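You operate a simulated robot arm through the tools that you are given. There is no shell and no other tool.

You run a simulated robot arm. Do the job below in one go: nothing can be reset, and whatever is moved stays where it is left.

JOB
Press the bush flush into the yellow block and tray it.
Fine: on the turntable, which ends at 1; purple tray.

It is judged by the outcome, as a careful person would: the job done as asked, and still so three seconds after it is handed in. It fails if anything else is knocked over, pushed out of place, dropped, spilled or broken.

ROBOT AND FRAMES
A 6-joint arm with a two-finger parallel gripper, fixed in place. Base frame: the origin is on the floor under the middle of its stand, x ahead of it, y to its left, z up; the work surface is at about z = 0.8. Readings come in m, degrees, newtons and seconds.
With the tool pointing down near the work surface it reaches from about 0.28 to 0.68 m from the base axis. Its first joint turns from -166.0 to 166.0 degrees. Payload 1.57 kg.
Tool frame: the origin (TCP) lies between the finger pads and is the grasp point; the fingertips stand 0.03 m ahead of it; z points along the fingers, y is the line along which they close. Largest opening 0.11 m; finger width 0.024, thickness 0.012; the body of the gripper, 0.048 by 0.112 m, starts 0.078 m behind the TCP.
Orientation is told as [roll, pitch, yaw] about the base's x, y, z axes, in that order, counted from this pose: with the fingers straight down and closing along the base's y, the tool's x points along the base's -x, its y along +y and its z along -z.

CONTROLS
- The arm moves only by the tool step_arm. Its argument "deltas" is a list of rows, each a list of 7 numbers: the shift along the base's x, y, z in units of 40 mm (1.0 is 40 mm), then the turn, a rotation vector about the base's x, y, z in units of 4 degrees (1.0 is 4 degrees), then the opening, from 0 (shut) to 1 (fully open). In form: [[tx, ty, tz, rx, ry, rz, grip], ...]. A call has 1 to 20 rows; each row shifts and turns the commanded pose from where the row before left it. A call with a number of a shift or a turn outside -1 to 1 is refused whole. Rows are played at 5 a second. More than 0.05 m and 8.6 degrees between two rows, or a gripper value outside its range, and nothing of the call is played. Where a pose cannot be reached the arm comes as near as it can. A force on the tool above 40 N (or 10 N above the force at the start of the call, whichever is more), or a blocked arm, ends the call early, and 0.2 s more pass. Each finger travels about 0.108 m/s and halts on what it meets, pressing with about 38 N; the grip force reading is that of the motor and also rises with nothing between the fingers. The clock runs only during rows and for 0.2 s after the last one: add rows that do not move to give the fingers time. The reply holds the time, the measured pose of the TCP, the force on the tool along the base axes, the opening and the grip force, in the units named above and with some noise, with the torque about the TCP (base axes, N m) and any sound that the robot's microphone picked up.
- Cameras (640 x 400 px; columns grow to the right, rows downward): "scene" is fixed at [0.2201, 0.6447, 1.3826]; the picture's right is [-0.86, -0.52, 0.00], its down [-0.33, 0.55, -0.76] and it looks along [0.39, -0.65, -0.65] (base axes); focal length 307 px, centre (320, 200). "wrist" rides on the gripper at [0.07, 0.016, -0.141] in the tool frame; the picture's right is [-0.23, 0.97, 0.00], its down [-0.86, -0.20, -0.48] and it looks along [-0.47, -0.11, 0.88] (tool axes); focal length 222 px, centre (320, 200). There is no depth. A picture from a camera that has moved, and an enlarged one, comes with that camera's place and axes in the base frame and with its lens. The place of the scene camera against the robot may be out by one fixed shift of up to 0.018 m in any direction.
- get_image(camera): a new picture of that camera. The clock stands still meanwhile.
- lift_body(by): moves the trunk up (or, below 0, down) by that many m; the arm rides with it, the base frame stays. It gives what a move gives, with no picture.
- close_up(camera, box): a new picture of the part [left, top, right, bottom] of that camera's present view, enlarged. The clock stands still meanwhile.
- finish_job(): hands the job in; it is judged then, once.

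Places have to be worked out from the pictures, the camera data and where the tool is seen. Open the gripper and draw the arm clear of the work before you hand the job in, unless the task says otherwise.

The tools are called after "Emit:" by a JSON object that holds its "fn" and its "kwargs". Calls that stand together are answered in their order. step_arm: Moves the arm, as the interface text tells. Its arguments: {"type":"object","properties":{"deltas":{"type":"array","items":{"type":"array","items":{"type":"number"}}}},"required":["deltas"]} The other tools are called the same way: lift_body (by) moves the trunk up or down; get_image (camera) takes a picture; close_up (camera, box) takes an enlarged picture of a part of a camera's view; finish_job () hands the job in.

At the start:

```text
t: 0.0
tool_pos: [0.5373, 0.0721, 1.1244]
tcp_rot: [0.0, 0.0, 0.1]
contact_force: [-0.1, -0.1, 0.2]
torque: [0.03, 0.0, 0.0]
gripper_width: 0.1099
grip_force: 0.1
trunk travel left (down, up): [-0.175, 0.415]
```

scene: 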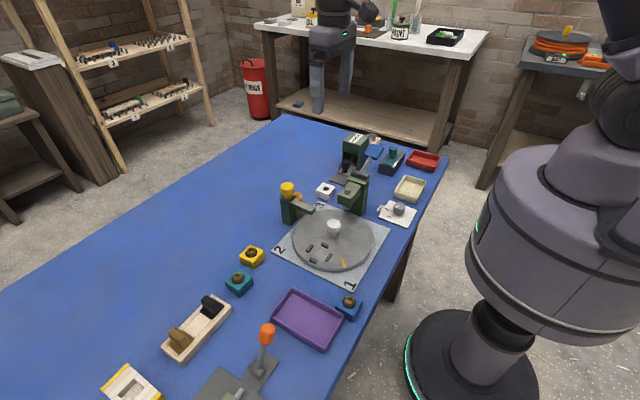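
wrist: 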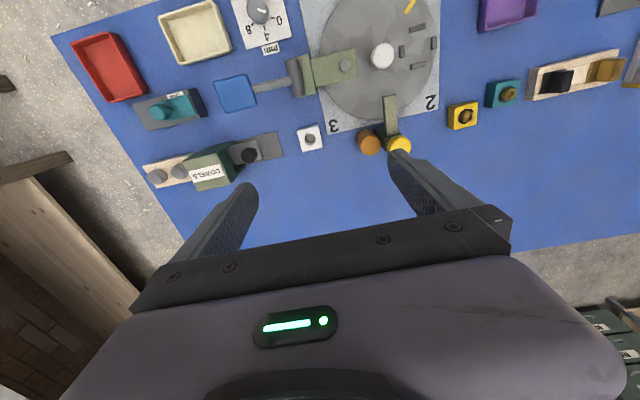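

I'll start by looking closer at the work area before moving anything; the turntable with numbers 1/2/3, several blocks with bushes, and trays are visible.

Emit:
{"fn": "close_up", "kwargs": {"camera": "scene", "box": [260, 120, 450, 300]}}

Emit:
{"fn": "close_up", "kwargs": {"camera": "scene", "box": [90, 230, 380, 400]}}

Emit:
{"fn": "close_up", "kwargs": {"camera": "wrist", "box": [230, 0, 550, 200]}}

Emit:
{"fn": "close_up", "kwargs": {"camera": "wrist", "box": [60, 0, 300, 200]}}

```text
2.22 times, centred on (355, 210) of scene
camera zoom: at [0.2201, 0.6447, 1.3826], right [-0.86, -0.52, 0.0], down [-0.33, 0.55, -0.76], along [0.39, -0.65, -0.65], focal length 682 px, centre (242, 178)
```

zoom: 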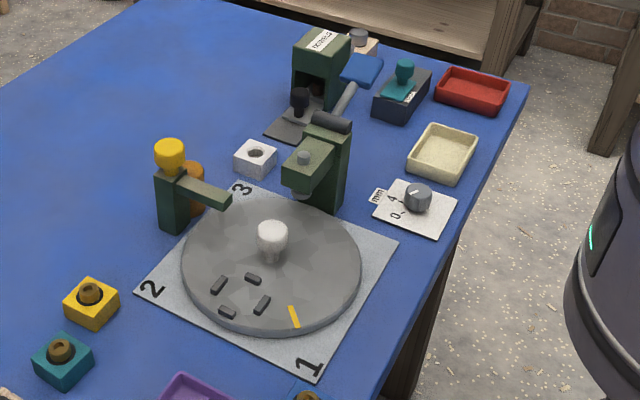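

```text
2.21 times, centred on (235, 315) of scene
camera zoom: at [0.2201, 0.6447, 1.3826], right [-0.86, -0.52, 0.0], down [-0.33, 0.55, -0.76], along [0.39, -0.65, -0.65], focal length 678 px, centre (508, -54)
```

zoom: 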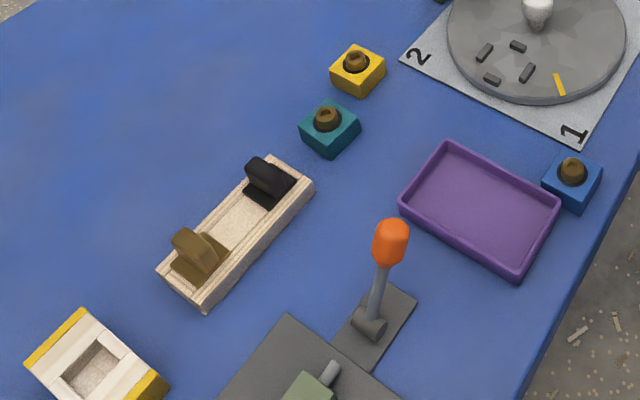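

```text
2.00 times, centred on (390, 100) of wrist
camera zoom: at [0.4689, 0.0881, 1.2655], right [0.23, 0.97, 0.0], down [0.86, -0.2, 0.48], along [0.47, -0.11, -0.88], focal length 444 px, centre (180, 400)
```

zoom: 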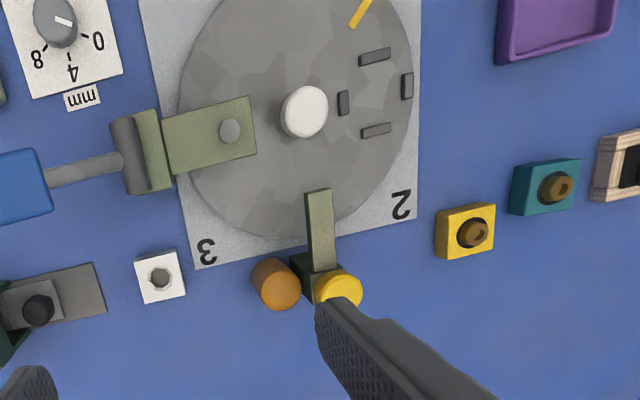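

```text
2.00 times, centred on (180, 100) of wrist
camera zoom: at [0.4689, 0.0881, 1.2655], right [0.23, 0.97, 0.0], down [0.86, -0.2, 0.48], along [0.47, -0.11, -0.88], focal length 444 px, centre (600, 400)
```

zoom: 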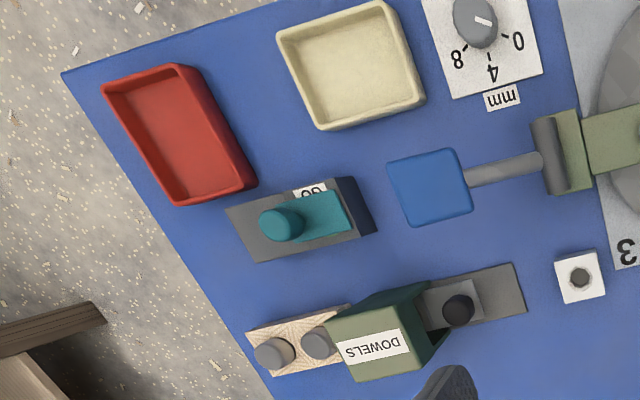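

The turntable centre appears near (0.46, 0.18), its lugged nest near (0.46, 0.25), the yellow block near (0.59, 0.33), and the press head near (0.46, 0.12) standing to z≈0.97. I'll move to a viewpoint over the near side, staying high, to inspect the turntable with the wrist camera.

Emit:
{"fn": "step_arm", "kwargs": {"deltas": [[-0.6, 0.6, -0.3, 0, 0, 0, 1], [-0.8, 0.6, -0.4, 0, 0, 0, 1], [-0.8, 0.5, -0.5, 0, 0, 0, 1], [-0.8, 0.5, -0.6, 0, 0, 0, 1], [-0.8, 0.5, -0.6, 0, 0, 0, 1], [-0.6, 0, -0.6, 0, 0, 0, 1], [0, 0, 0, 0, 0, 0, 1]]}}

Emit:
{"fn": "get_image", "kwargs": {"camera": "wrist"}}

Emit:
{"fn": "get_image", "kwargs": {"camera": "scene"}}

```text
t: 1.6
tool_pos: [0.3622, 0.1805, 1.0034]
tcp_rot: [0.0, -0.1, 0.0]
contact_force: [-0.3, 0.0, 0.9]
torque: [-0.02, -0.05, 0.01]
gripper_width: 0.1101
grip_force: 0.1
trunk travel left (down, up): [-0.175, 0.415]
```

```text
taken
camera wrist: at [0.2933, 0.1958, 1.145], right [0.23, 0.97, 0.0], down [0.85, -0.2, 0.48], along [0.47, -0.11, -0.88], focal length 222 px, centre (320, 200)
```

wrist: 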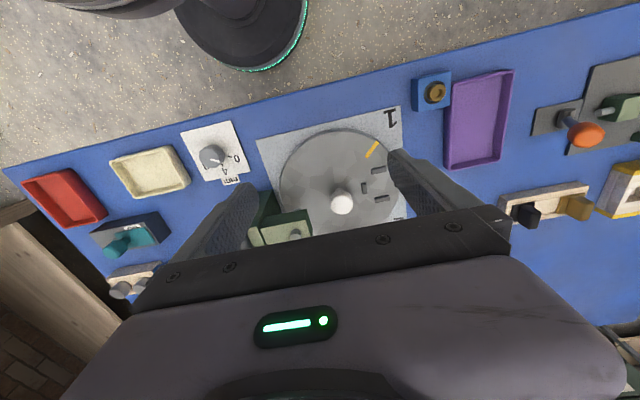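

```text
taken
```

scene: 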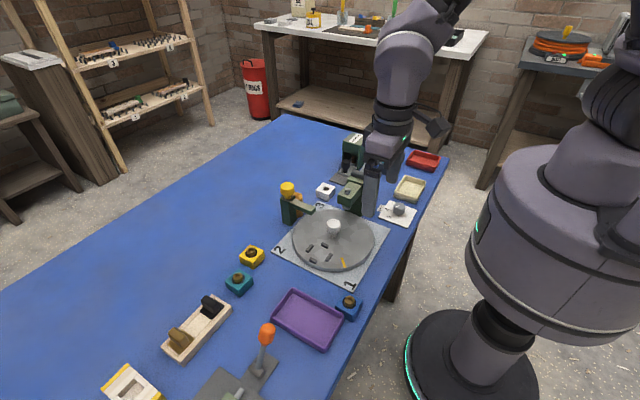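

The gripper hides the lower half of the wrist view, so objects straight under the camera appear near the top. I'll rise slightly and move forward so the turntable and press sit in the clear upper half.

Emit:
{"fn": "step_arm", "kwargs": {"deltas": [[0, 0.5, 0.9, 0, 0, 0, 1], [0.9, 0.5, 0, 0, 0, 0, 1], [0.9, 0, 0, 0, 0, 0, 1], [0.9, 0, 0, 0, 0, 0, 1], [0.9, 0, 0, 0, 0, 0, 1], [0, 0, 0, 0, 0, 0, 1]]}}

Emit:
{"fn": "get_image", "kwargs": {"camera": "wrist"}}

Emit:
{"fn": "close_up", "kwargs": {"camera": "wrist", "box": [200, 0, 400, 160]}}

Emit:
{"fn": "close_up", "kwargs": {"camera": "wrist", "box": [100, 0, 300, 160]}}

```text
t: 3.0
tool_pos: [0.5046, 0.2191, 1.0409]
tcp_rot: [0.0, 0.0, -0.1]
contact_force: [0.1, -0.2, 0.9]
torque: [0.01, 0.03, -0.04]
gripper_width: 0.1099
grip_force: 0.0
trunk travel left (down, up): [-0.175, 0.415]
```

```text
taken
camera wrist: at [0.4368, 0.2354, 1.1818], right [0.23, 0.97, 0.0], down [0.86, -0.2, 0.48], along [0.47, -0.11, -0.88], focal length 222 px, centre (320, 200)
```

wrist: 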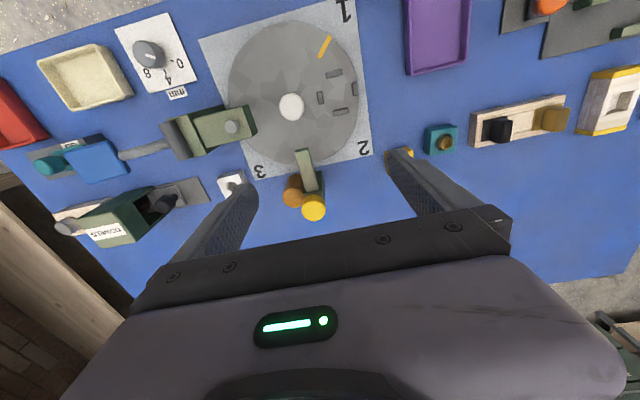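

```text
2.50 times, centred on (300, 80) of wrist
camera zoom: at [0.4368, 0.2354, 1.1818], right [0.23, 0.97, 0.0], down [0.86, -0.2, 0.48], along [0.47, -0.11, -0.88], focal length 555 px, centre (370, 500)
```

zoom: 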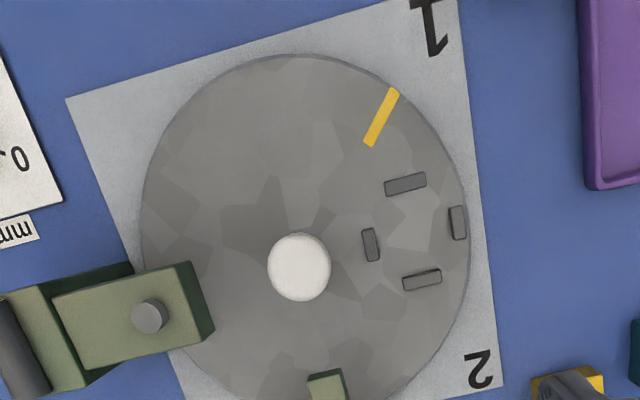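

```text
2.50 times, centred on (200, 80) of wrist
camera zoom: at [0.4368, 0.2354, 1.1818], right [0.23, 0.97, 0.0], down [0.86, -0.2, 0.48], along [0.47, -0.11, -0.88], focal length 555 px, centre (620, 500)
```

zoom: 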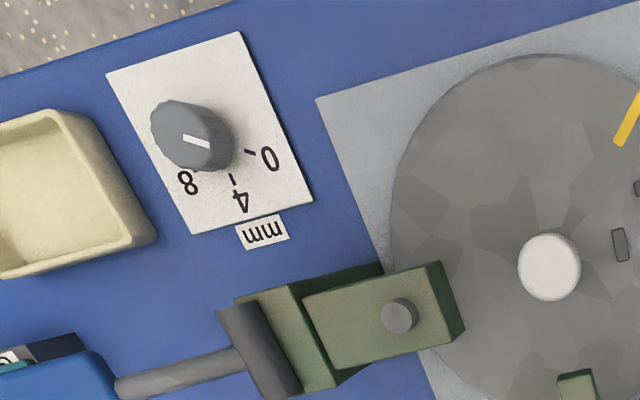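

The dial pointer looks to be at 0 mm and the yellow index is at 1. I'll zoom tightly on the press, the yellow-knob post, the centre knob and the dial from the scene camera.

Emit:
{"fn": "close_up", "kwargs": {"camera": "scene", "box": [270, 170, 350, 220]}}

Emit:
{"fn": "close_up", "kwargs": {"camera": "scene", "box": [320, 130, 420, 230]}}

Emit:
{"fn": "close_up", "kwargs": {"camera": "scene", "box": [280, 200, 400, 280]}}

Emit:
{"fn": "close_up", "kwargs": {"camera": "scene", "box": [220, 230, 300, 300]}}

Emit:
{"fn": "close_up", "kwargs": {"camera": "wrist", "box": [110, 10, 210, 100]}}

```text
8.00 times, centred on (310, 195) of scene
camera zoom: at [0.2201, 0.6447, 1.3826], right [-0.86, -0.52, 0.0], down [-0.33, 0.55, -0.76], along [0.39, -0.65, -0.65], focal length 2456 px, centre (400, 240)
```

zoom: 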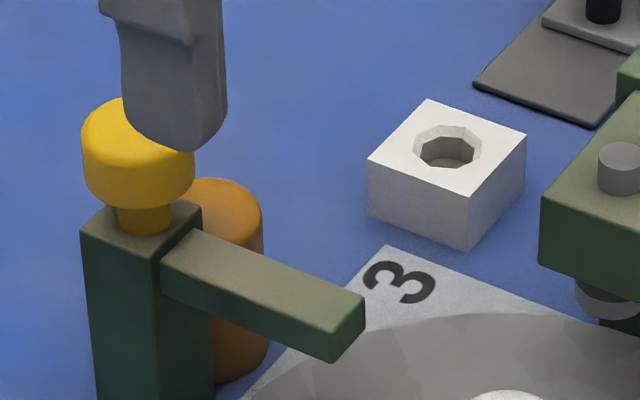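

```text
4.00 times, centred on (370, 180) of scene
camera zoom: at [0.2201, 0.6447, 1.3826], right [-0.86, -0.52, 0.0], down [-0.33, 0.55, -0.76], along [0.39, -0.65, -0.65], focal length 1228 px, centre (120, 280)
```

zoom: 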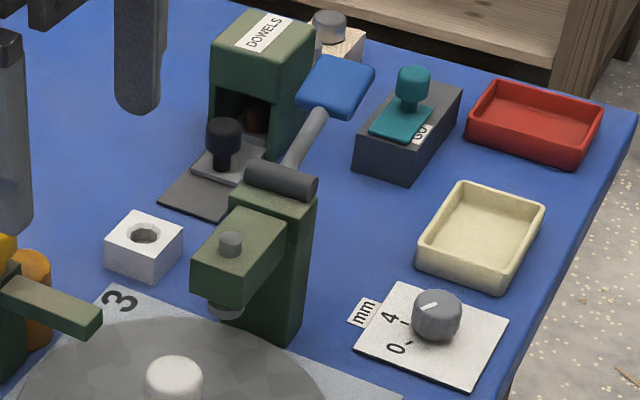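

```text
5.00 times, centred on (340, 240) of scene
camera zoom: at [0.2201, 0.6447, 1.3826], right [-0.86, -0.52, 0.0], down [-0.33, 0.55, -0.76], along [0.39, -0.65, -0.65], focal length 1535 px, centre (220, 0)
```

zoom: 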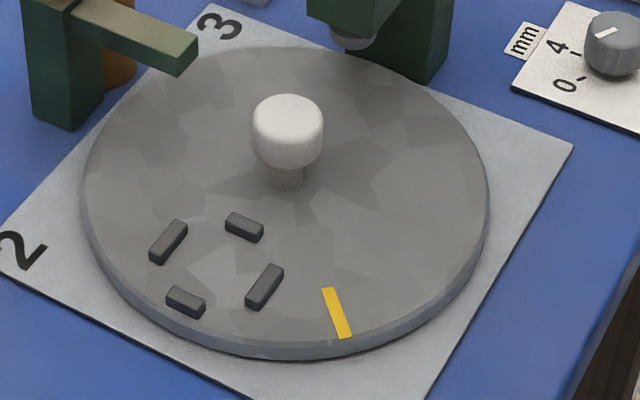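

```text
5.71 times, centred on (260, 265) of scene
camera zoom: at [0.2201, 0.6447, 1.3826], right [-0.86, -0.52, 0.0], down [-0.33, 0.55, -0.76], along [0.39, -0.65, -0.65], focal length 1754 px, centre (663, -171)
```

zoom: 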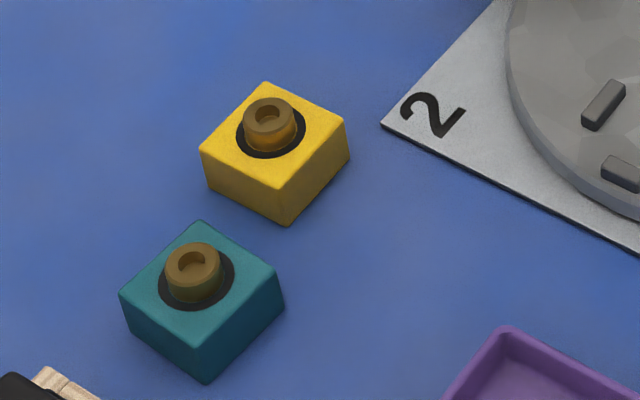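

```text
4.44 times, centred on (160, 55) of wrist
camera zoom: at [0.4368, 0.2354, 1.1818], right [0.23, 0.97, 0.0], down [0.86, -0.2, 0.48], along [0.47, -0.11, -0.88], focal length 987 px, centre (1031, 844)
```

zoom: 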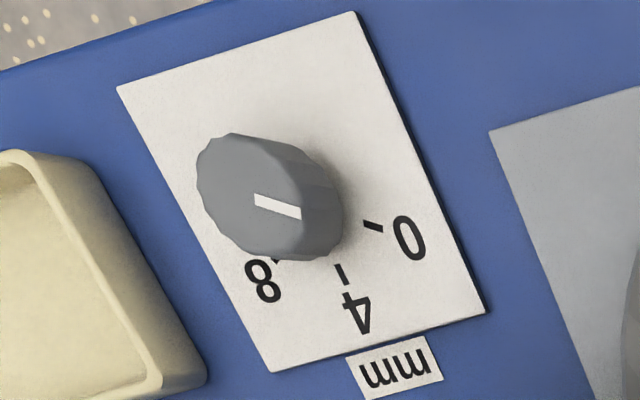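

Working through the rays: turntable centre ≈ (0.460, 0.192), radius ≈ 0.095, nest ≈ (0.460, 0.255) square to the base axes, dial pointer on its 0 tick, press lever paddle ≈ (0.459, −0.023, 0.944), pivot ≈ (0.457, 0.085, 0.955). Station 3 puts the nest under the press. Now I go look at the yellow block from closer by.

Emit:
{"fn": "step_arm", "kwargs": {"deltas": [[0.6, 0.9, 0, 0, 0, 0, 1], [0.7, 0.9, 0, 0, 0, 0, 1], [0.7, 0.6, -0.5, 0, 0, 0, 1], [0.4, 0, -0.9, 0, 0, 0, 1], [0, 0, -0.8, 0, 0, 0, 1], [0, 0, 0, 0, 0, 0, 1]]}}

Emit:
{"fn": "get_image", "kwargs": {"camera": "wrist"}}

Emit:
{"fn": "close_up", "kwargs": {"camera": "wrist", "box": [270, 80, 390, 190]}}

Emit:
{"fn": "close_up", "kwargs": {"camera": "wrist", "box": [60, 0, 320, 160]}}

```text
t: 4.4
tool_pos: [0.6022, 0.3161, 0.9524]
tcp_rot: [0.0, 0.0, -0.1]
contact_force: [-0.3, -0.2, 0.6]
torque: [-0.02, -0.01, -0.02]
gripper_width: 0.1098
grip_force: 0.0
trunk travel left (down, up): [-0.175, 0.415]
```

```text
taken
camera wrist: at [0.5336, 0.3324, 1.0931], right [0.23, 0.97, 0.0], down [0.86, -0.2, 0.48], along [0.47, -0.11, -0.88], focal length 222 px, centre (320, 200)
```

wrist: 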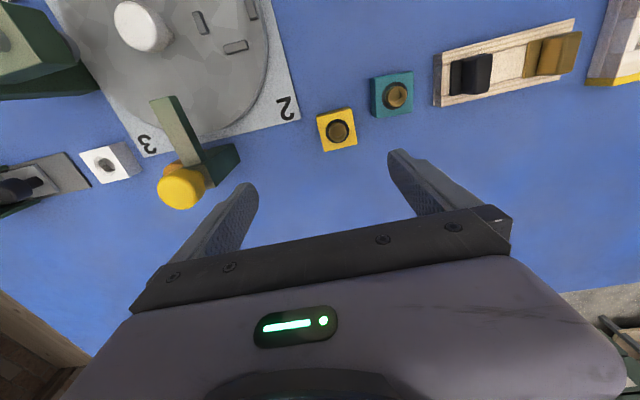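

```text
3.64 times, centred on (330, 135) of wrist
camera zoom: at [0.5336, 0.3324, 1.0931], right [0.23, 0.97, 0.0], down [0.86, -0.2, 0.48], along [0.47, -0.11, -0.88], focal length 808 px, centre (284, 436)
```

zoom: 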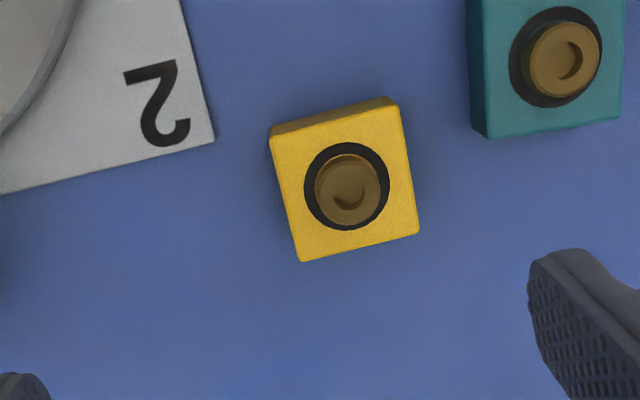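

```text
2.46 times, centred on (190, 80) of wrist
camera zoom: at [0.5336, 0.3324, 1.0931], right [0.23, 0.97, 0.0], down [0.86, -0.2, 0.48], along [0.47, -0.11, -0.88], focal length 547 px, centre (640, 495)
```

zoom: 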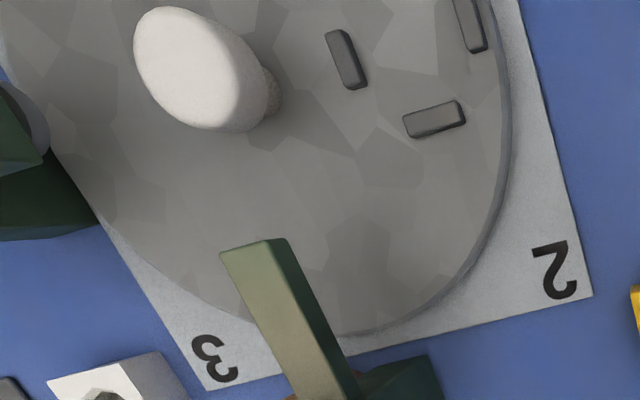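

The yellow block measures about 40 mm square, aligned with the base axes, centre ≈ (0.591, 0.340). I'll zoom in tighter on its bush to see how it sits, and on the yellow-knob post from this side.

Emit:
{"fn": "close_up", "kwargs": {"camera": "wrist", "box": [312, 102, 362, 157]}}

Emit:
{"fn": "close_up", "kwargs": {"camera": "scene", "box": [237, 242, 267, 272]}}

Emit:
{"fn": "close_up", "kwargs": {"camera": "wrist", "box": [130, 80, 260, 220]}}

Emit:
{"fn": "close_up", "kwargs": {"camera": "scene", "box": [330, 160, 380, 220]}}

```text
7.27 times, centred on (337, 130) of wrist
camera zoom: at [0.5336, 0.3324, 1.0931], right [0.23, 0.97, 0.0], down [0.86, -0.2, 0.48], along [0.47, -0.11, -0.88], focal length 1615 px, centre (196, 713)
```

zoom: 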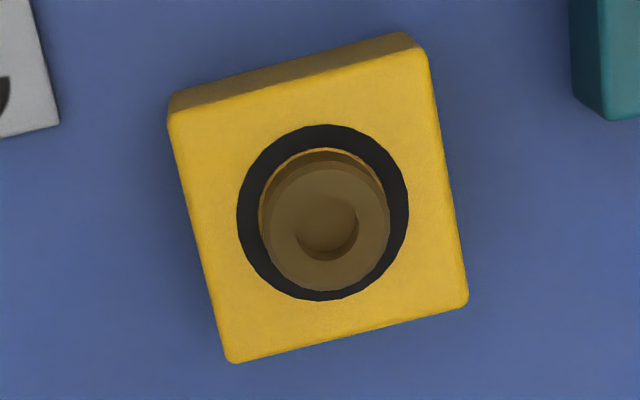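

```text
13.33 times, centred on (252, 257) of scene
camera zoom: at [0.2201, 0.6447, 1.3826], right [-0.86, -0.52, 0.0], down [-0.33, 0.55, -0.76], along [0.39, -0.65, -0.65], focal length 4093 px, centre (1227, -560)
```

zoom: 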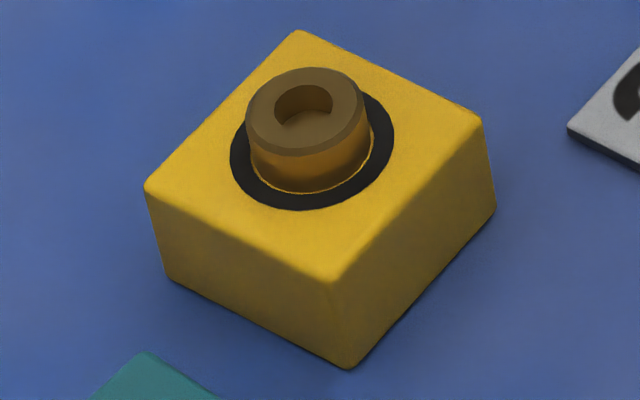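

```text
2.86 times, centred on (195, 150) of wrist
camera zoom: at [0.5336, 0.3324, 1.0931], right [0.23, 0.97, 0.0], down [0.86, -0.2, 0.48], along [0.47, -0.11, -0.88], focal length 635 px, centre (677, 343)
```

zoom: 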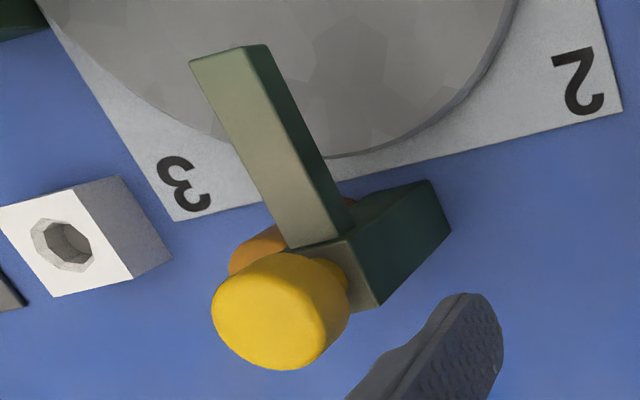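

```text
6.67 times, centred on (355, 190) of scene
camera zoom: at [0.2201, 0.6447, 1.3826], right [-0.86, -0.52, 0.0], down [-0.33, 0.55, -0.76], along [0.39, -0.65, -0.65], focal length 2047 px, centre (87, 267)
```

zoom: 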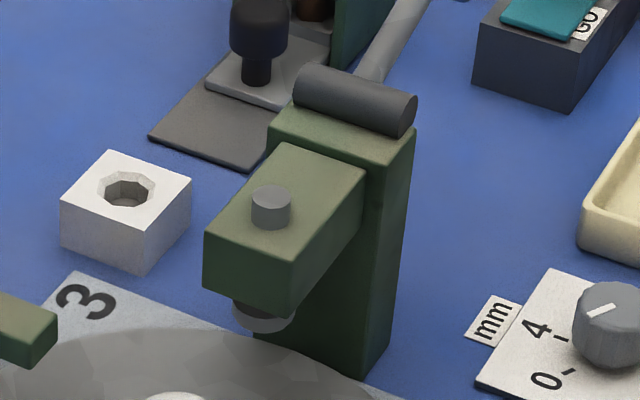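

The bush stands roughly 8 mm proud of a 40×40×~24 mm block whose centre is ≈ (0.592, 0.340). The teal block is close on its +y side, so I'll turn the gripper −90° to close along x (which also suits the nest), while moving over the block.

Emit:
{"fn": "step_arm", "kwargs": {"deltas": [[0, 0.1, 0, 0, 0, -1, 1], [0, 0.1, 0, 0, 0, -1, 1], [0, 0.1, 0, 0, 0, -1, 1], [0, 0.1, 0, 0, 0, -1, 1], [-0.05, 0.1, 0, 0, 0, -1, 1], [-0.05, 0.1, 0, 0, 0, -1, 1], [-0.05, 0, 0, 0, 0, -1, 1], [-0.05, 0, 0, 0, 0, -1, 1], [-0.05, 0, 0, 0, 0, -1, 1], [0, 0, 0, 0, 0, -1, 1], [0, 0, 0, 0, 0, -1, 1], [0, 0, 0, 0, 0, -1, 1], [0, 0, 0, 0, 0, -1, 1], [0, 0, 0, 0, 0, -1, 1], [0, 0, 0, 0, 0, -1, 1], [0, 0, 0, 0, 0, -1, 1], [0, 0, 0, 0, 0, -1, 1], [0, 0, 0, 0, 0, -1, 1], [0, 0, 0, 0, 0, -1, 1], [0, 0, 0, 0, 0, -1, 1]]}}

Emit:
{"fn": "step_arm", "kwargs": {"deltas": [[0, 0, 0, 0, 0, -1, 0.75], [0, 0, 0, 0, 0, -1, 0.75], [0, 0, 0, 0, 0, -0.5, 0.75], [0, 0, 0, 0, 0, 0, 0.75]]}}

Emit:
{"fn": "get_image", "kwargs": {"camera": "wrist"}}

Emit:
{"fn": "get_image", "kwargs": {"camera": "scene"}}

```text
t: 8.6
tool_pos: [0.5919, 0.3405, 0.9516]
tcp_rot: [0.0, 0.1, -80.2]
contact_force: [-0.1, 0.2, 0.4]
torque: [0.01, -0.01, 0.04]
gripper_width: 0.11
grip_force: 0.0
trunk travel left (down, up): [-0.175, 0.415]
```

```text
t: 9.6
tool_pos: [0.5915, 0.3394, 0.9519]
tcp_rot: [0.0, 0.1, -90.0]
contact_force: [0.1, 0.8, 0.2]
torque: [0.0, 0.02, -0.01]
gripper_width: 0.0825
grip_force: 0.0
trunk travel left (down, up): [-0.175, 0.415]
```

```text
taken
camera wrist: at [0.609, 0.4096, 1.0935], right [0.97, -0.23, 0.0], down [-0.2, -0.85, 0.48], along [-0.11, -0.47, -0.88], focal length 222 px, centre (320, 200)
```

wrist: 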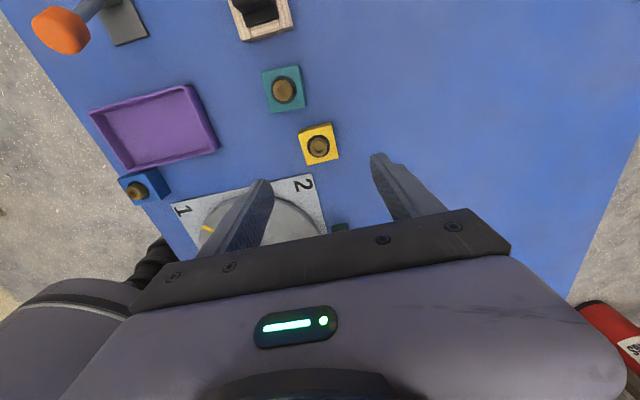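

```text
taken
```

scene: 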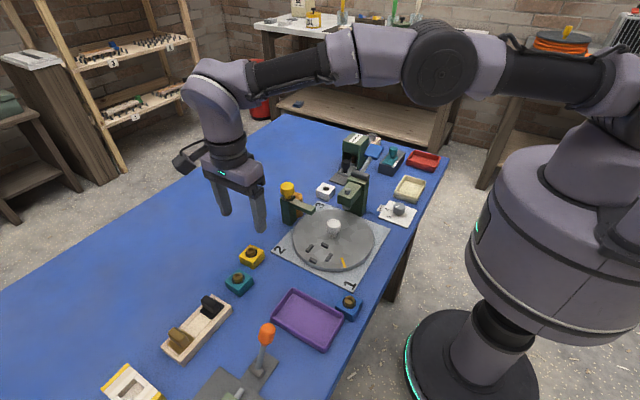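

Let me refine the block position from this second viewpoint.

Emit:
{"fn": "close_up", "kwargs": {"camera": "wrist", "box": [280, 110, 360, 180]}}

```text
5.71 times, centred on (320, 145) of wrist
camera zoom: at [0.609, 0.4096, 1.0935], right [0.97, -0.23, 0.0], down [-0.2, -0.85, 0.48], along [-0.11, -0.47, -0.88], focal length 1269 px, centre (320, 514)
```

zoom: 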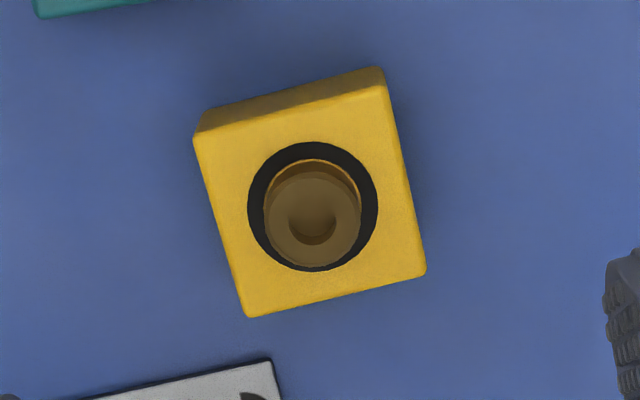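

The block centre comes out at (0.591, 0.340), right under the TCP. I'll descend so that the fingertips end about 11 mm above the table (TCP z ≈ 0.841), leaving room for the nest lugs later.

Emit:
{"fn": "step_arm", "kwargs": {"deltas": [[0, 0, -0.9, 0, 0, 0, 0.75], [0, 0, -0.9, 0, 0, 0, 0.75], [0, 0, -0.6, 0, 0, 0, 0.75], [0, 0, -0.38, 0, 0, 0, 0.75], [0, 0, 0, 0, 0, 0, 0.75]]}}

Emit:
{"fn": "get_image", "kwargs": {"camera": "wrist"}}

Emit:
{"fn": "close_up", "kwargs": {"camera": "scene", "box": [200, 180, 300, 300]}}

```text
t: 10.8
tool_pos: [0.5912, 0.3395, 0.8405]
tcp_rot: [0.0, 0.0, -90.0]
contact_force: [0.0, 0.1, -0.7]
torque: [0.01, -0.02, 0.01]
gripper_width: 0.0825
grip_force: 0.1
trunk travel left (down, up): [-0.175, 0.415]
```

```text
taken
camera wrist: at [0.6086, 0.4089, 0.9822], right [0.97, -0.23, 0.0], down [-0.2, -0.86, 0.48], along [-0.11, -0.47, -0.88], focal length 222 px, centre (320, 200)
```

wrist: 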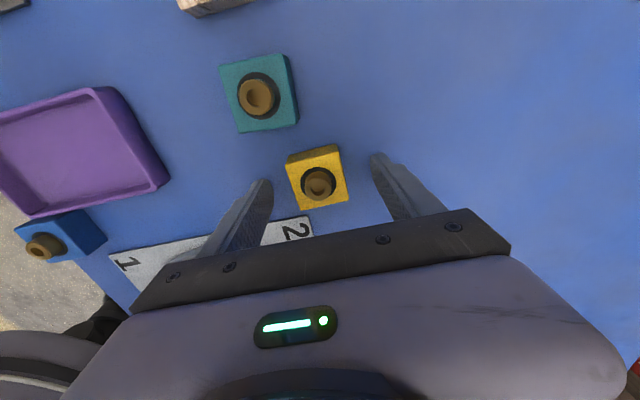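

```text
3.33 times, centred on (250, 240) of scene
camera zoom: at [0.2201, 0.6447, 1.3826], right [-0.86, -0.52, 0.0], down [-0.33, 0.55, -0.76], along [0.39, -0.65, -0.65], focal length 1023 px, centre (553, 67)
```

zoom: 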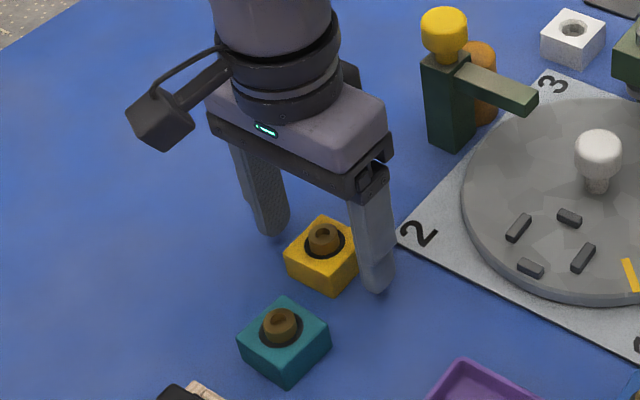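

The fingers straddle the block cleanly. I close on it and check the width and force.

Emit:
{"fn": "step_arm", "kwargs": {"deltas": [[0, 0, 0, 0, 0, 0, 0.5], [0, 0, 0, 0, 0, 0, 0.3], [0, 0, 0, 0, 0, 0, 0.2], [0, 0, 0, 0, 0, 0, 0.2]]}}

Emit:
{"fn": "close_up", "kwargs": {"camera": "scene", "box": [210, 210, 300, 290]}}

```text
t: 11.8
tool_pos: [0.5918, 0.3393, 0.8417]
tcp_rot: [0.0, 0.0, -90.0]
contact_force: [-0.5, -0.7, 1.1]
torque: [-0.03, -0.02, -0.01]
gripper_width: 0.0409
grip_force: 38.1
trunk travel left (down, up): [-0.175, 0.415]
```

```text
5.00 times, centred on (255, 250) of scene
camera zoom: at [0.2201, 0.6447, 1.3826], right [-0.86, -0.52, 0.0], down [-0.33, 0.55, -0.76], along [0.39, -0.65, -0.65], focal length 1535 px, centre (645, -50)
```

zoom: 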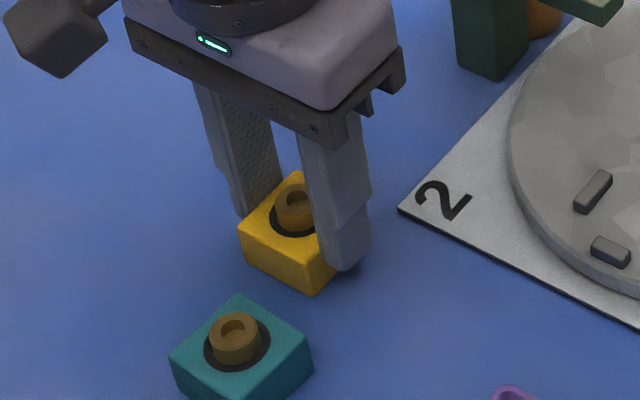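

The block is held (width 40.9 mm, 38 N). I lift it straight up and carry it to a spot where the wrist camera sees the nest unobstructed.

Emit:
{"fn": "step_arm", "kwargs": {"deltas": [[0, 0, 0.5, 0, 0, 0, 0.2], [0, 0, 0.9, 0, 0, 0, 0.2], [0, 0, 0.9, 0, 0, 0, 0.2], [0, 0, 0.7, 0, 0, 0, 0.2], [-0.5, -0.4, 0, 0, 0, 0, 0.2], [-0.8, -0.6, 0, 0, 0, 0, 0.2], [-0.8, -0.6, 0, 0, 0, 0, 0.2], [-0.8, -0.6, 0, 0, 0, 0, 0.2], [-0.8, -0.6, 0, 0, 0, 0, 0.2], [0, 0, 0, 0, 0, 0, 0.2]]}}

Emit:
{"fn": "get_image", "kwargs": {"camera": "wrist"}}

Emit:
{"fn": "close_up", "kwargs": {"camera": "wrist", "box": [260, 70, 380, 160]}}

Emit:
{"fn": "close_up", "kwargs": {"camera": "scene", "box": [260, 130, 400, 290]}}

```text
t: 14.0
tool_pos: [0.4416, 0.2267, 0.9619]
tcp_rot: [0.0, 0.0, -89.9]
contact_force: [-0.6, -0.5, 0.7]
torque: [-0.04, -0.03, 0.03]
gripper_width: 0.0407
grip_force: 38.5
trunk travel left (down, up): [-0.175, 0.415]
```

```text
taken
camera wrist: at [0.4607, 0.2965, 1.1023], right [0.97, -0.23, 0.0], down [-0.2, -0.86, 0.48], along [-0.11, -0.47, -0.88], focal length 222 px, centre (320, 200)
```

wrist: 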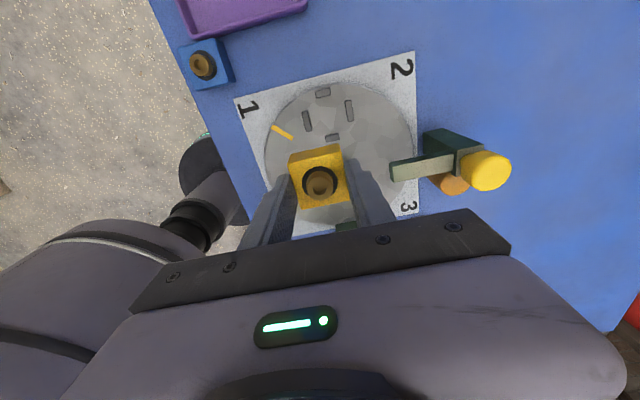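

```text
4.44 times, centred on (320, 115) of wrist
camera zoom: at [0.4607, 0.2965, 1.1023], right [0.97, -0.23, 0.0], down [-0.2, -0.86, 0.48], along [-0.11, -0.47, -0.88], focal length 987 px, centre (320, 578)
```

zoom: 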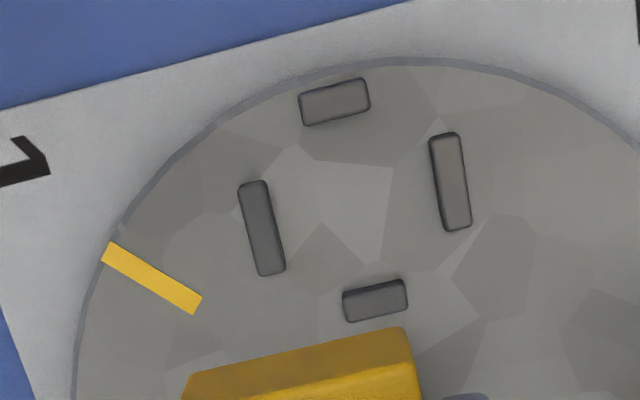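

```text
2.50 times, centred on (330, 210) of scene
camera zoom: at [0.2201, 0.6447, 1.3826], right [-0.86, -0.52, 0.0], down [-0.33, 0.55, -0.76], along [0.39, -0.65, -0.65], focal length 768 px, centre (295, 175)
```

zoom: 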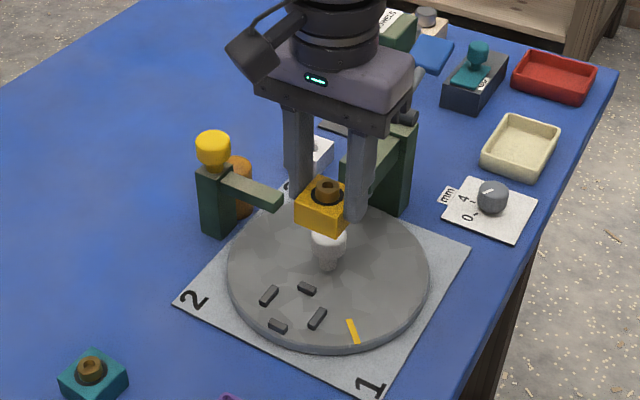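

Lug inner edges put the nest centre at (0.461, 0.256) with about 43 mm between lugs. I'll check where the held block sits relative to the TCP before lowering.

Emit:
{"fn": "close_up", "kwargs": {"camera": "wrist", "box": [270, 135, 370, 220]}}

Emit:
{"fn": "close_up", "kwargs": {"camera": "scene", "box": [300, 190, 360, 240]}}

```text
4.71 times, centred on (320, 178) of wrist
camera zoom: at [0.4607, 0.2965, 1.1023], right [0.97, -0.23, 0.0], down [-0.2, -0.86, 0.48], along [-0.11, -0.47, -0.88], focal length 1045 px, centre (320, 306)
```

zoom: 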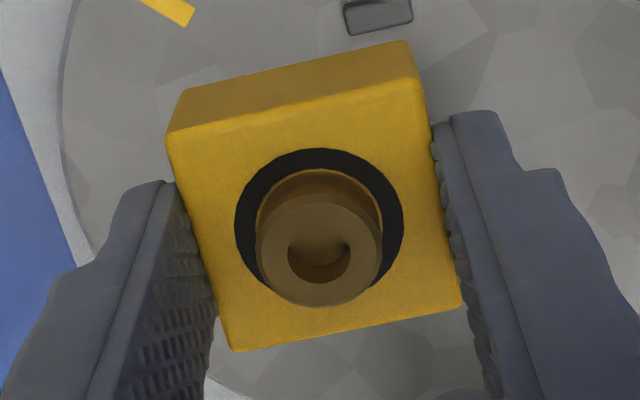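

```text
8.00 times, centred on (330, 215) of scene
camera zoom: at [0.2201, 0.6447, 1.3826], right [-0.86, -0.52, 0.0], down [-0.33, 0.55, -0.76], along [0.39, -0.65, -0.65], focal length 2456 px, centre (240, 80)
```

zoom: 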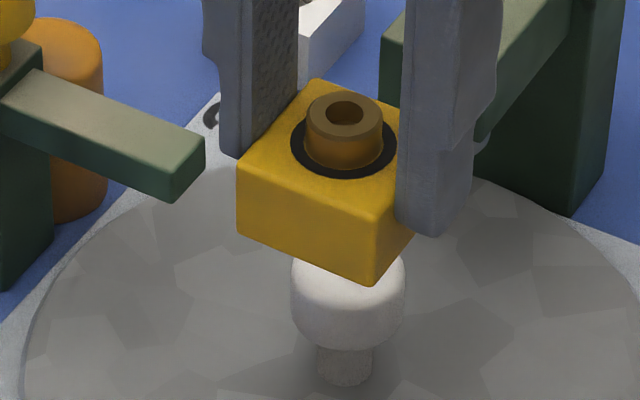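

The held block's centre is about (+1, +1) mm from the TCP. I'll move to (0.4605, 0.255) and lower to about 2 cm above the nest to check alignment.

Emit:
{"fn": "step_arm", "kwargs": {"deltas": [[0.43, 0.69, 0, 0, 0, 0, 0.2], [0, 0, -0.8, 0, 0, 0, 0.2], [0, 0, -0.8, 0, 0, 0, 0.2], [0, 0, -0.3, 0, 0, 0, 0.2], [0, 0, 0, 0, 0, 0, 0.2]]}}

Emit:
{"fn": "close_up", "kwargs": {"camera": "wrist", "box": [240, 100, 400, 240]}}

Emit:
{"fn": "close_up", "kwargs": {"camera": "scene", "box": [290, 210, 350, 270]}}

```text
t: 15.2
tool_pos: [0.4615, 0.2542, 0.885]
tcp_rot: [-0.1, 0.0, -90.0]
contact_force: [-0.5, 0.4, -0.9]
torque: [-0.01, 0.0, -0.01]
gripper_width: 0.0409
grip_force: 38.1
trunk travel left (down, up): [-0.175, 0.415]
```

```text
2.86 times, centred on (320, 170) of wrist
camera zoom: at [0.4782, 0.3249, 1.0262], right [0.97, -0.23, 0.0], down [-0.2, -0.86, 0.48], along [-0.11, -0.47, -0.88], focal length 635 px, centre (320, 286)
```

zoom: 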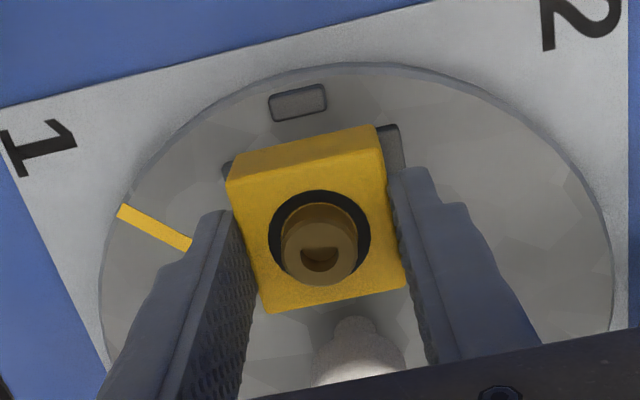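

```text
6.67 times, centred on (320, 240) of scene
camera zoom: at [0.2201, 0.6447, 1.3826], right [-0.86, -0.52, 0.0], down [-0.33, 0.55, -0.76], along [0.39, -0.65, -0.65], focal length 2047 px, centre (320, -67)
```

zoom: 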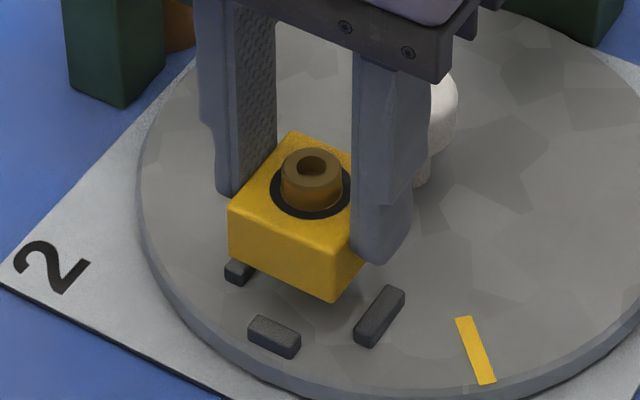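

Alignment looks symmetric so far. I lower another 11 mm and look again before engaging the lugs.

Emit:
{"fn": "step_arm", "kwargs": {"deltas": [[0, 0, -0.15, 0, 0, 0, 0.2], [0, 0, -0.13, 0, 0, 0, 0.2], [0, 0, 0, 0, 0, 0, 0.2]]}}

Emit:
{"fn": "close_up", "kwargs": {"camera": "wrist", "box": [260, 110, 380, 210]}}

Emit:
{"fn": "close_up", "kwargs": {"camera": "scene", "box": [295, 220, 345, 270]}}

```text
t: 16.0
tool_pos: [0.4616, 0.2552, 0.874]
tcp_rot: [0.0, -0.1, -90.0]
contact_force: [0.3, -1.1, -0.1]
torque: [-0.06, -0.01, 0.0]
gripper_width: 0.0403
grip_force: 37.7
trunk travel left (down, up): [-0.175, 0.415]
```

```text
4.00 times, centred on (320, 160) of wrist
camera zoom: at [0.4782, 0.325, 1.0149], right [0.97, -0.23, 0.0], down [-0.2, -0.86, 0.48], along [-0.11, -0.47, -0.88], focal length 888 px, centre (320, 360)
```

zoom: 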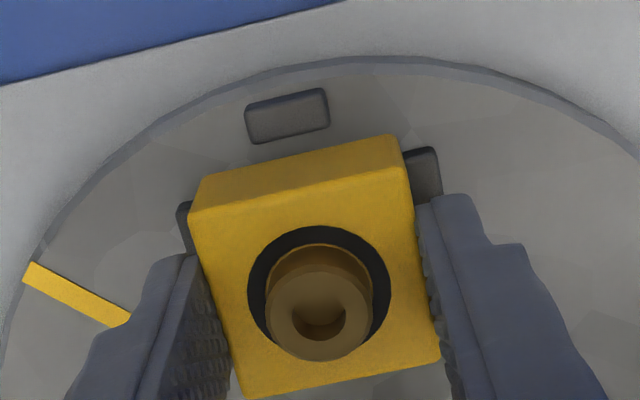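

```text
8.00 times, centred on (320, 245) of scene
camera zoom: at [0.2201, 0.6447, 1.3826], right [-0.86, -0.52, 0.0], down [-0.33, 0.55, -0.76], along [0.39, -0.65, -0.65], focal length 2456 px, centre (320, -160)
```

zoom: 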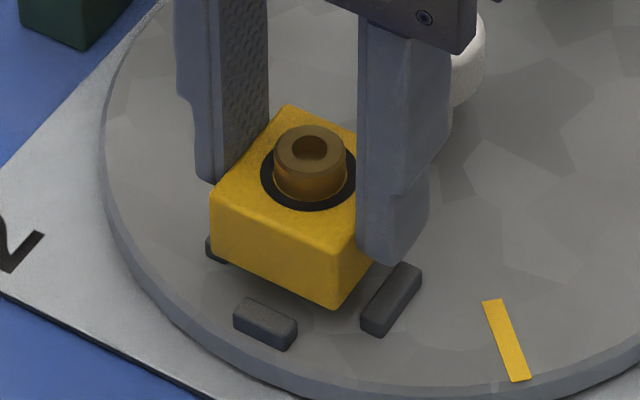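

Block edges sit within ~1 mm of the nest centre in both axes. I'll lower in small steps, watching for contact force.

Emit:
{"fn": "step_arm", "kwargs": {"deltas": [[0, 0, -0.1, 0, 0, 0, 0.2], [0, 0, -0.07, 0, 0, 0, 0.2], [0, 0, 0, 0, 0, 0, 0.2]]}}

Emit:
{"fn": "close_up", "kwargs": {"camera": "scene", "box": [295, 220, 345, 270]}}

```text
t: 16.8
tool_pos: [0.4612, 0.2541, 0.8663]
tcp_rot: [0.1, 0.0, -89.9]
contact_force: [0.2, 0.2, -1.0]
torque: [0.01, 0.0, 0.01]
gripper_width: 0.0406
grip_force: 38.1
trunk travel left (down, up): [-0.175, 0.415]
```

```text
8.00 times, centred on (320, 245) of scene
camera zoom: at [0.2201, 0.6447, 1.3826], right [-0.86, -0.52, 0.0], down [-0.33, 0.55, -0.76], along [0.39, -0.65, -0.65], focal length 2456 px, centre (320, -160)
```

zoom: 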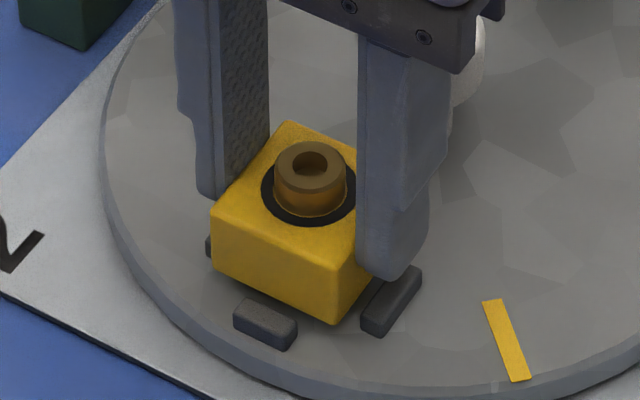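

No contact yet and the block is entering between the lugs. I continue in 2 mm steps.

Emit:
{"fn": "step_arm", "kwargs": {"deltas": [[0, 0, -0.05, 0, 0, 0, 0.2], [0, 0, -0.03, 0, 0, 0, 0.2], [0, 0, 0, 0, 0, 0, 0.2]]}}

Emit:
{"fn": "close_up", "kwargs": {"camera": "scene", "box": [295, 220, 345, 270]}}

```text
t: 17.6
tool_pos: [0.4608, 0.2545, 0.8647]
tcp_rot: [0.0, 0.0, -90.0]
contact_force: [-0.2, -0.3, -0.7]
torque: [0.0, 0.01, 0.02]
gripper_width: 0.0405
grip_force: 37.8
trunk travel left (down, up): [-0.175, 0.415]
```

```text
8.00 times, centred on (320, 245) of scene
camera zoom: at [0.2201, 0.6447, 1.3826], right [-0.86, -0.52, 0.0], down [-0.33, 0.55, -0.76], along [0.39, -0.65, -0.65], focal length 2456 px, centre (320, -160)
```

zoom: 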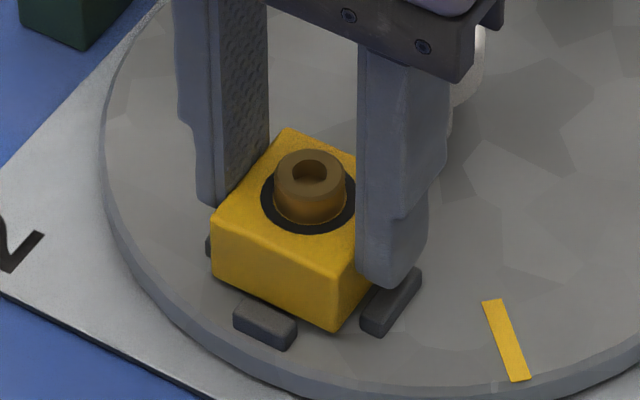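

Emit:
{"fn": "step_arm", "kwargs": {"deltas": [[0, 0, -0.05, 0, 0, 0, 0.2], [0, 0, 0, 0, 0, 0, 0.2]]}}

Emit:
{"fn": "step_arm", "kwargs": {"deltas": [[0, 0, -0.04, 0, 0, 0, 0.2], [0, 0, 0, 0, 0, 0, 0.2]]}}

Emit:
{"fn": "close_up", "kwargs": {"camera": "scene", "box": [295, 220, 345, 270]}}

```text
t: 18.2
tool_pos: [0.4614, 0.2549, 0.8624]
tcp_rot: [0.0, 0.0, -90.1]
contact_force: [-0.6, -0.3, -0.2]
torque: [-0.01, -0.03, 0.04]
gripper_width: 0.0409
grip_force: 37.5
trunk travel left (down, up): [-0.175, 0.415]
```

```text
t: 18.8
tool_pos: [0.4606, 0.2564, 0.8602]
tcp_rot: [0.0, 0.0, -89.9]
contact_force: [-0.3, 0.4, -1.0]
torque: [-0.01, 0.0, -0.01]
gripper_width: 0.0407
grip_force: 37.8
trunk travel left (down, up): [-0.175, 0.415]
```

```text
8.00 times, centred on (320, 245) of scene
camera zoom: at [0.2201, 0.6447, 1.3826], right [-0.86, -0.52, 0.0], down [-0.33, 0.55, -0.76], along [0.39, -0.65, -0.65], focal length 2456 px, centre (320, -160)
```

zoom: 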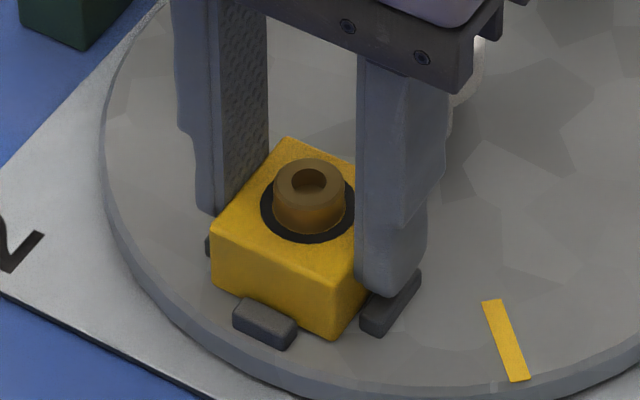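

Still free (no contact force). I continue down 1.5–2 mm at a time.

Emit:
{"fn": "step_arm", "kwargs": {"deltas": [[0, 0, -0.04, 0, 0, 0, 0.2], [0, 0, 0, 0, 0, 0, 0.2]]}}

Emit:
{"fn": "step_arm", "kwargs": {"deltas": [[0, 0, -0.04, 0, 0, 0, 0.2], [0, 0, 0, 0, 0, 0, 0.2]]}}

Emit:
{"fn": "close_up", "kwargs": {"camera": "scene", "box": [295, 220, 345, 270]}}

```text
t: 19.4
tool_pos: [0.4605, 0.2559, 0.8603]
tcp_rot: [0.2, 0.0, -90.0]
contact_force: [0.3, 0.0, 6.1]
torque: [-0.06, 0.02, 0.01]
gripper_width: 0.0406
grip_force: 38.1
trunk travel left (down, up): [-0.175, 0.415]
```

```text
t: 20.0
tool_pos: [0.4616, 0.2548, 0.8588]
tcp_rot: [0.3, 0.2, -90.0]
contact_force: [1.4, 1.0, 29.3]
torque: [-0.06, 0.08, 0.08]
gripper_width: 0.0408
grip_force: 38.2
trunk travel left (down, up): [-0.175, 0.415]
```

```text
8.00 times, centred on (320, 245) of scene
camera zoom: at [0.2201, 0.6447, 1.3826], right [-0.86, -0.52, 0.0], down [-0.33, 0.55, -0.76], along [0.39, -0.65, -0.65], focal length 2456 px, centre (320, -160)
```

zoom: 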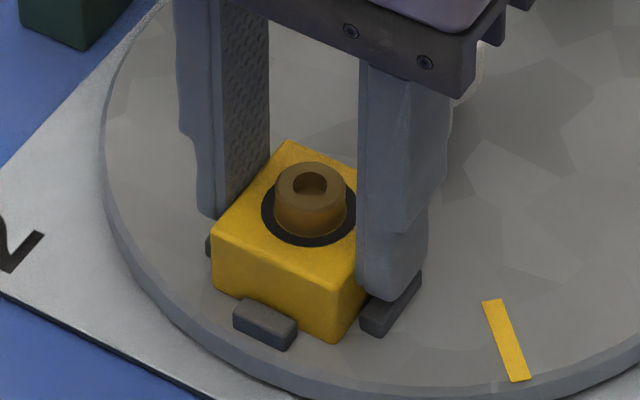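

Contact at TCP z ≈ 0.859 (≈29 N), matching the block seated on the disc (top ≈ 0.8185). I ease off about 1 mm, then open gently.

Emit:
{"fn": "step_arm", "kwargs": {"deltas": [[0, 0, 0.03, 0, 0, 0, 0.2], [0, 0, 0, 0, 0, 0, 0.39], [0, 0, 0, 0, 0, 0, 0.42], [0, 0, 0, 0, 0, 0, 0.5], [0, 0, 0, 0, 0, 0, 0.6], [0, 0, 0, 0, 0, 0, 0.6]]}}

Emit:
{"fn": "close_up", "kwargs": {"camera": "scene", "box": [295, 220, 345, 270]}}

Emit:
{"fn": "close_up", "kwargs": {"camera": "wrist", "box": [260, 110, 380, 230]}}

```text
t: 21.4
tool_pos: [0.4611, 0.2559, 0.8586]
tcp_rot: [0.0, 0.0, -90.0]
contact_force: [0.0, 0.6, -0.3]
torque: [0.02, 0.0, 0.01]
gripper_width: 0.0661
grip_force: 0.0
trunk travel left (down, up): [-0.175, 0.415]
```

```text
8.00 times, centred on (320, 245) of scene
camera zoom: at [0.2201, 0.6447, 1.3826], right [-0.86, -0.52, 0.0], down [-0.33, 0.55, -0.76], along [0.39, -0.65, -0.65], focal length 2456 px, centre (320, -160)
```

zoom: 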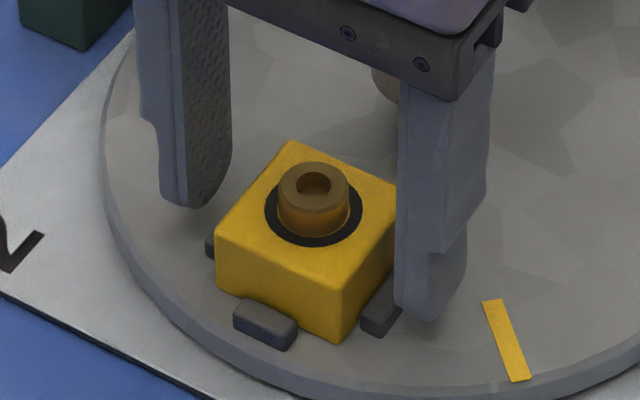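

```text
3.33 times, centred on (320, 170) of wrist
camera zoom: at [0.4783, 0.3253, 0.9993], right [0.97, -0.23, 0.0], down [-0.2, -0.86, 0.48], along [-0.11, -0.47, -0.88], focal length 740 px, centre (320, 300)
```

zoom: 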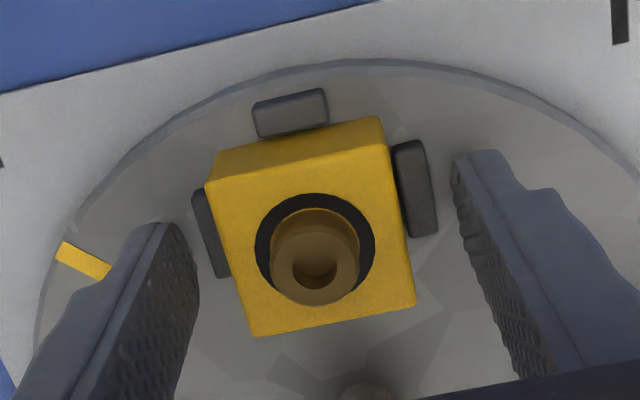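

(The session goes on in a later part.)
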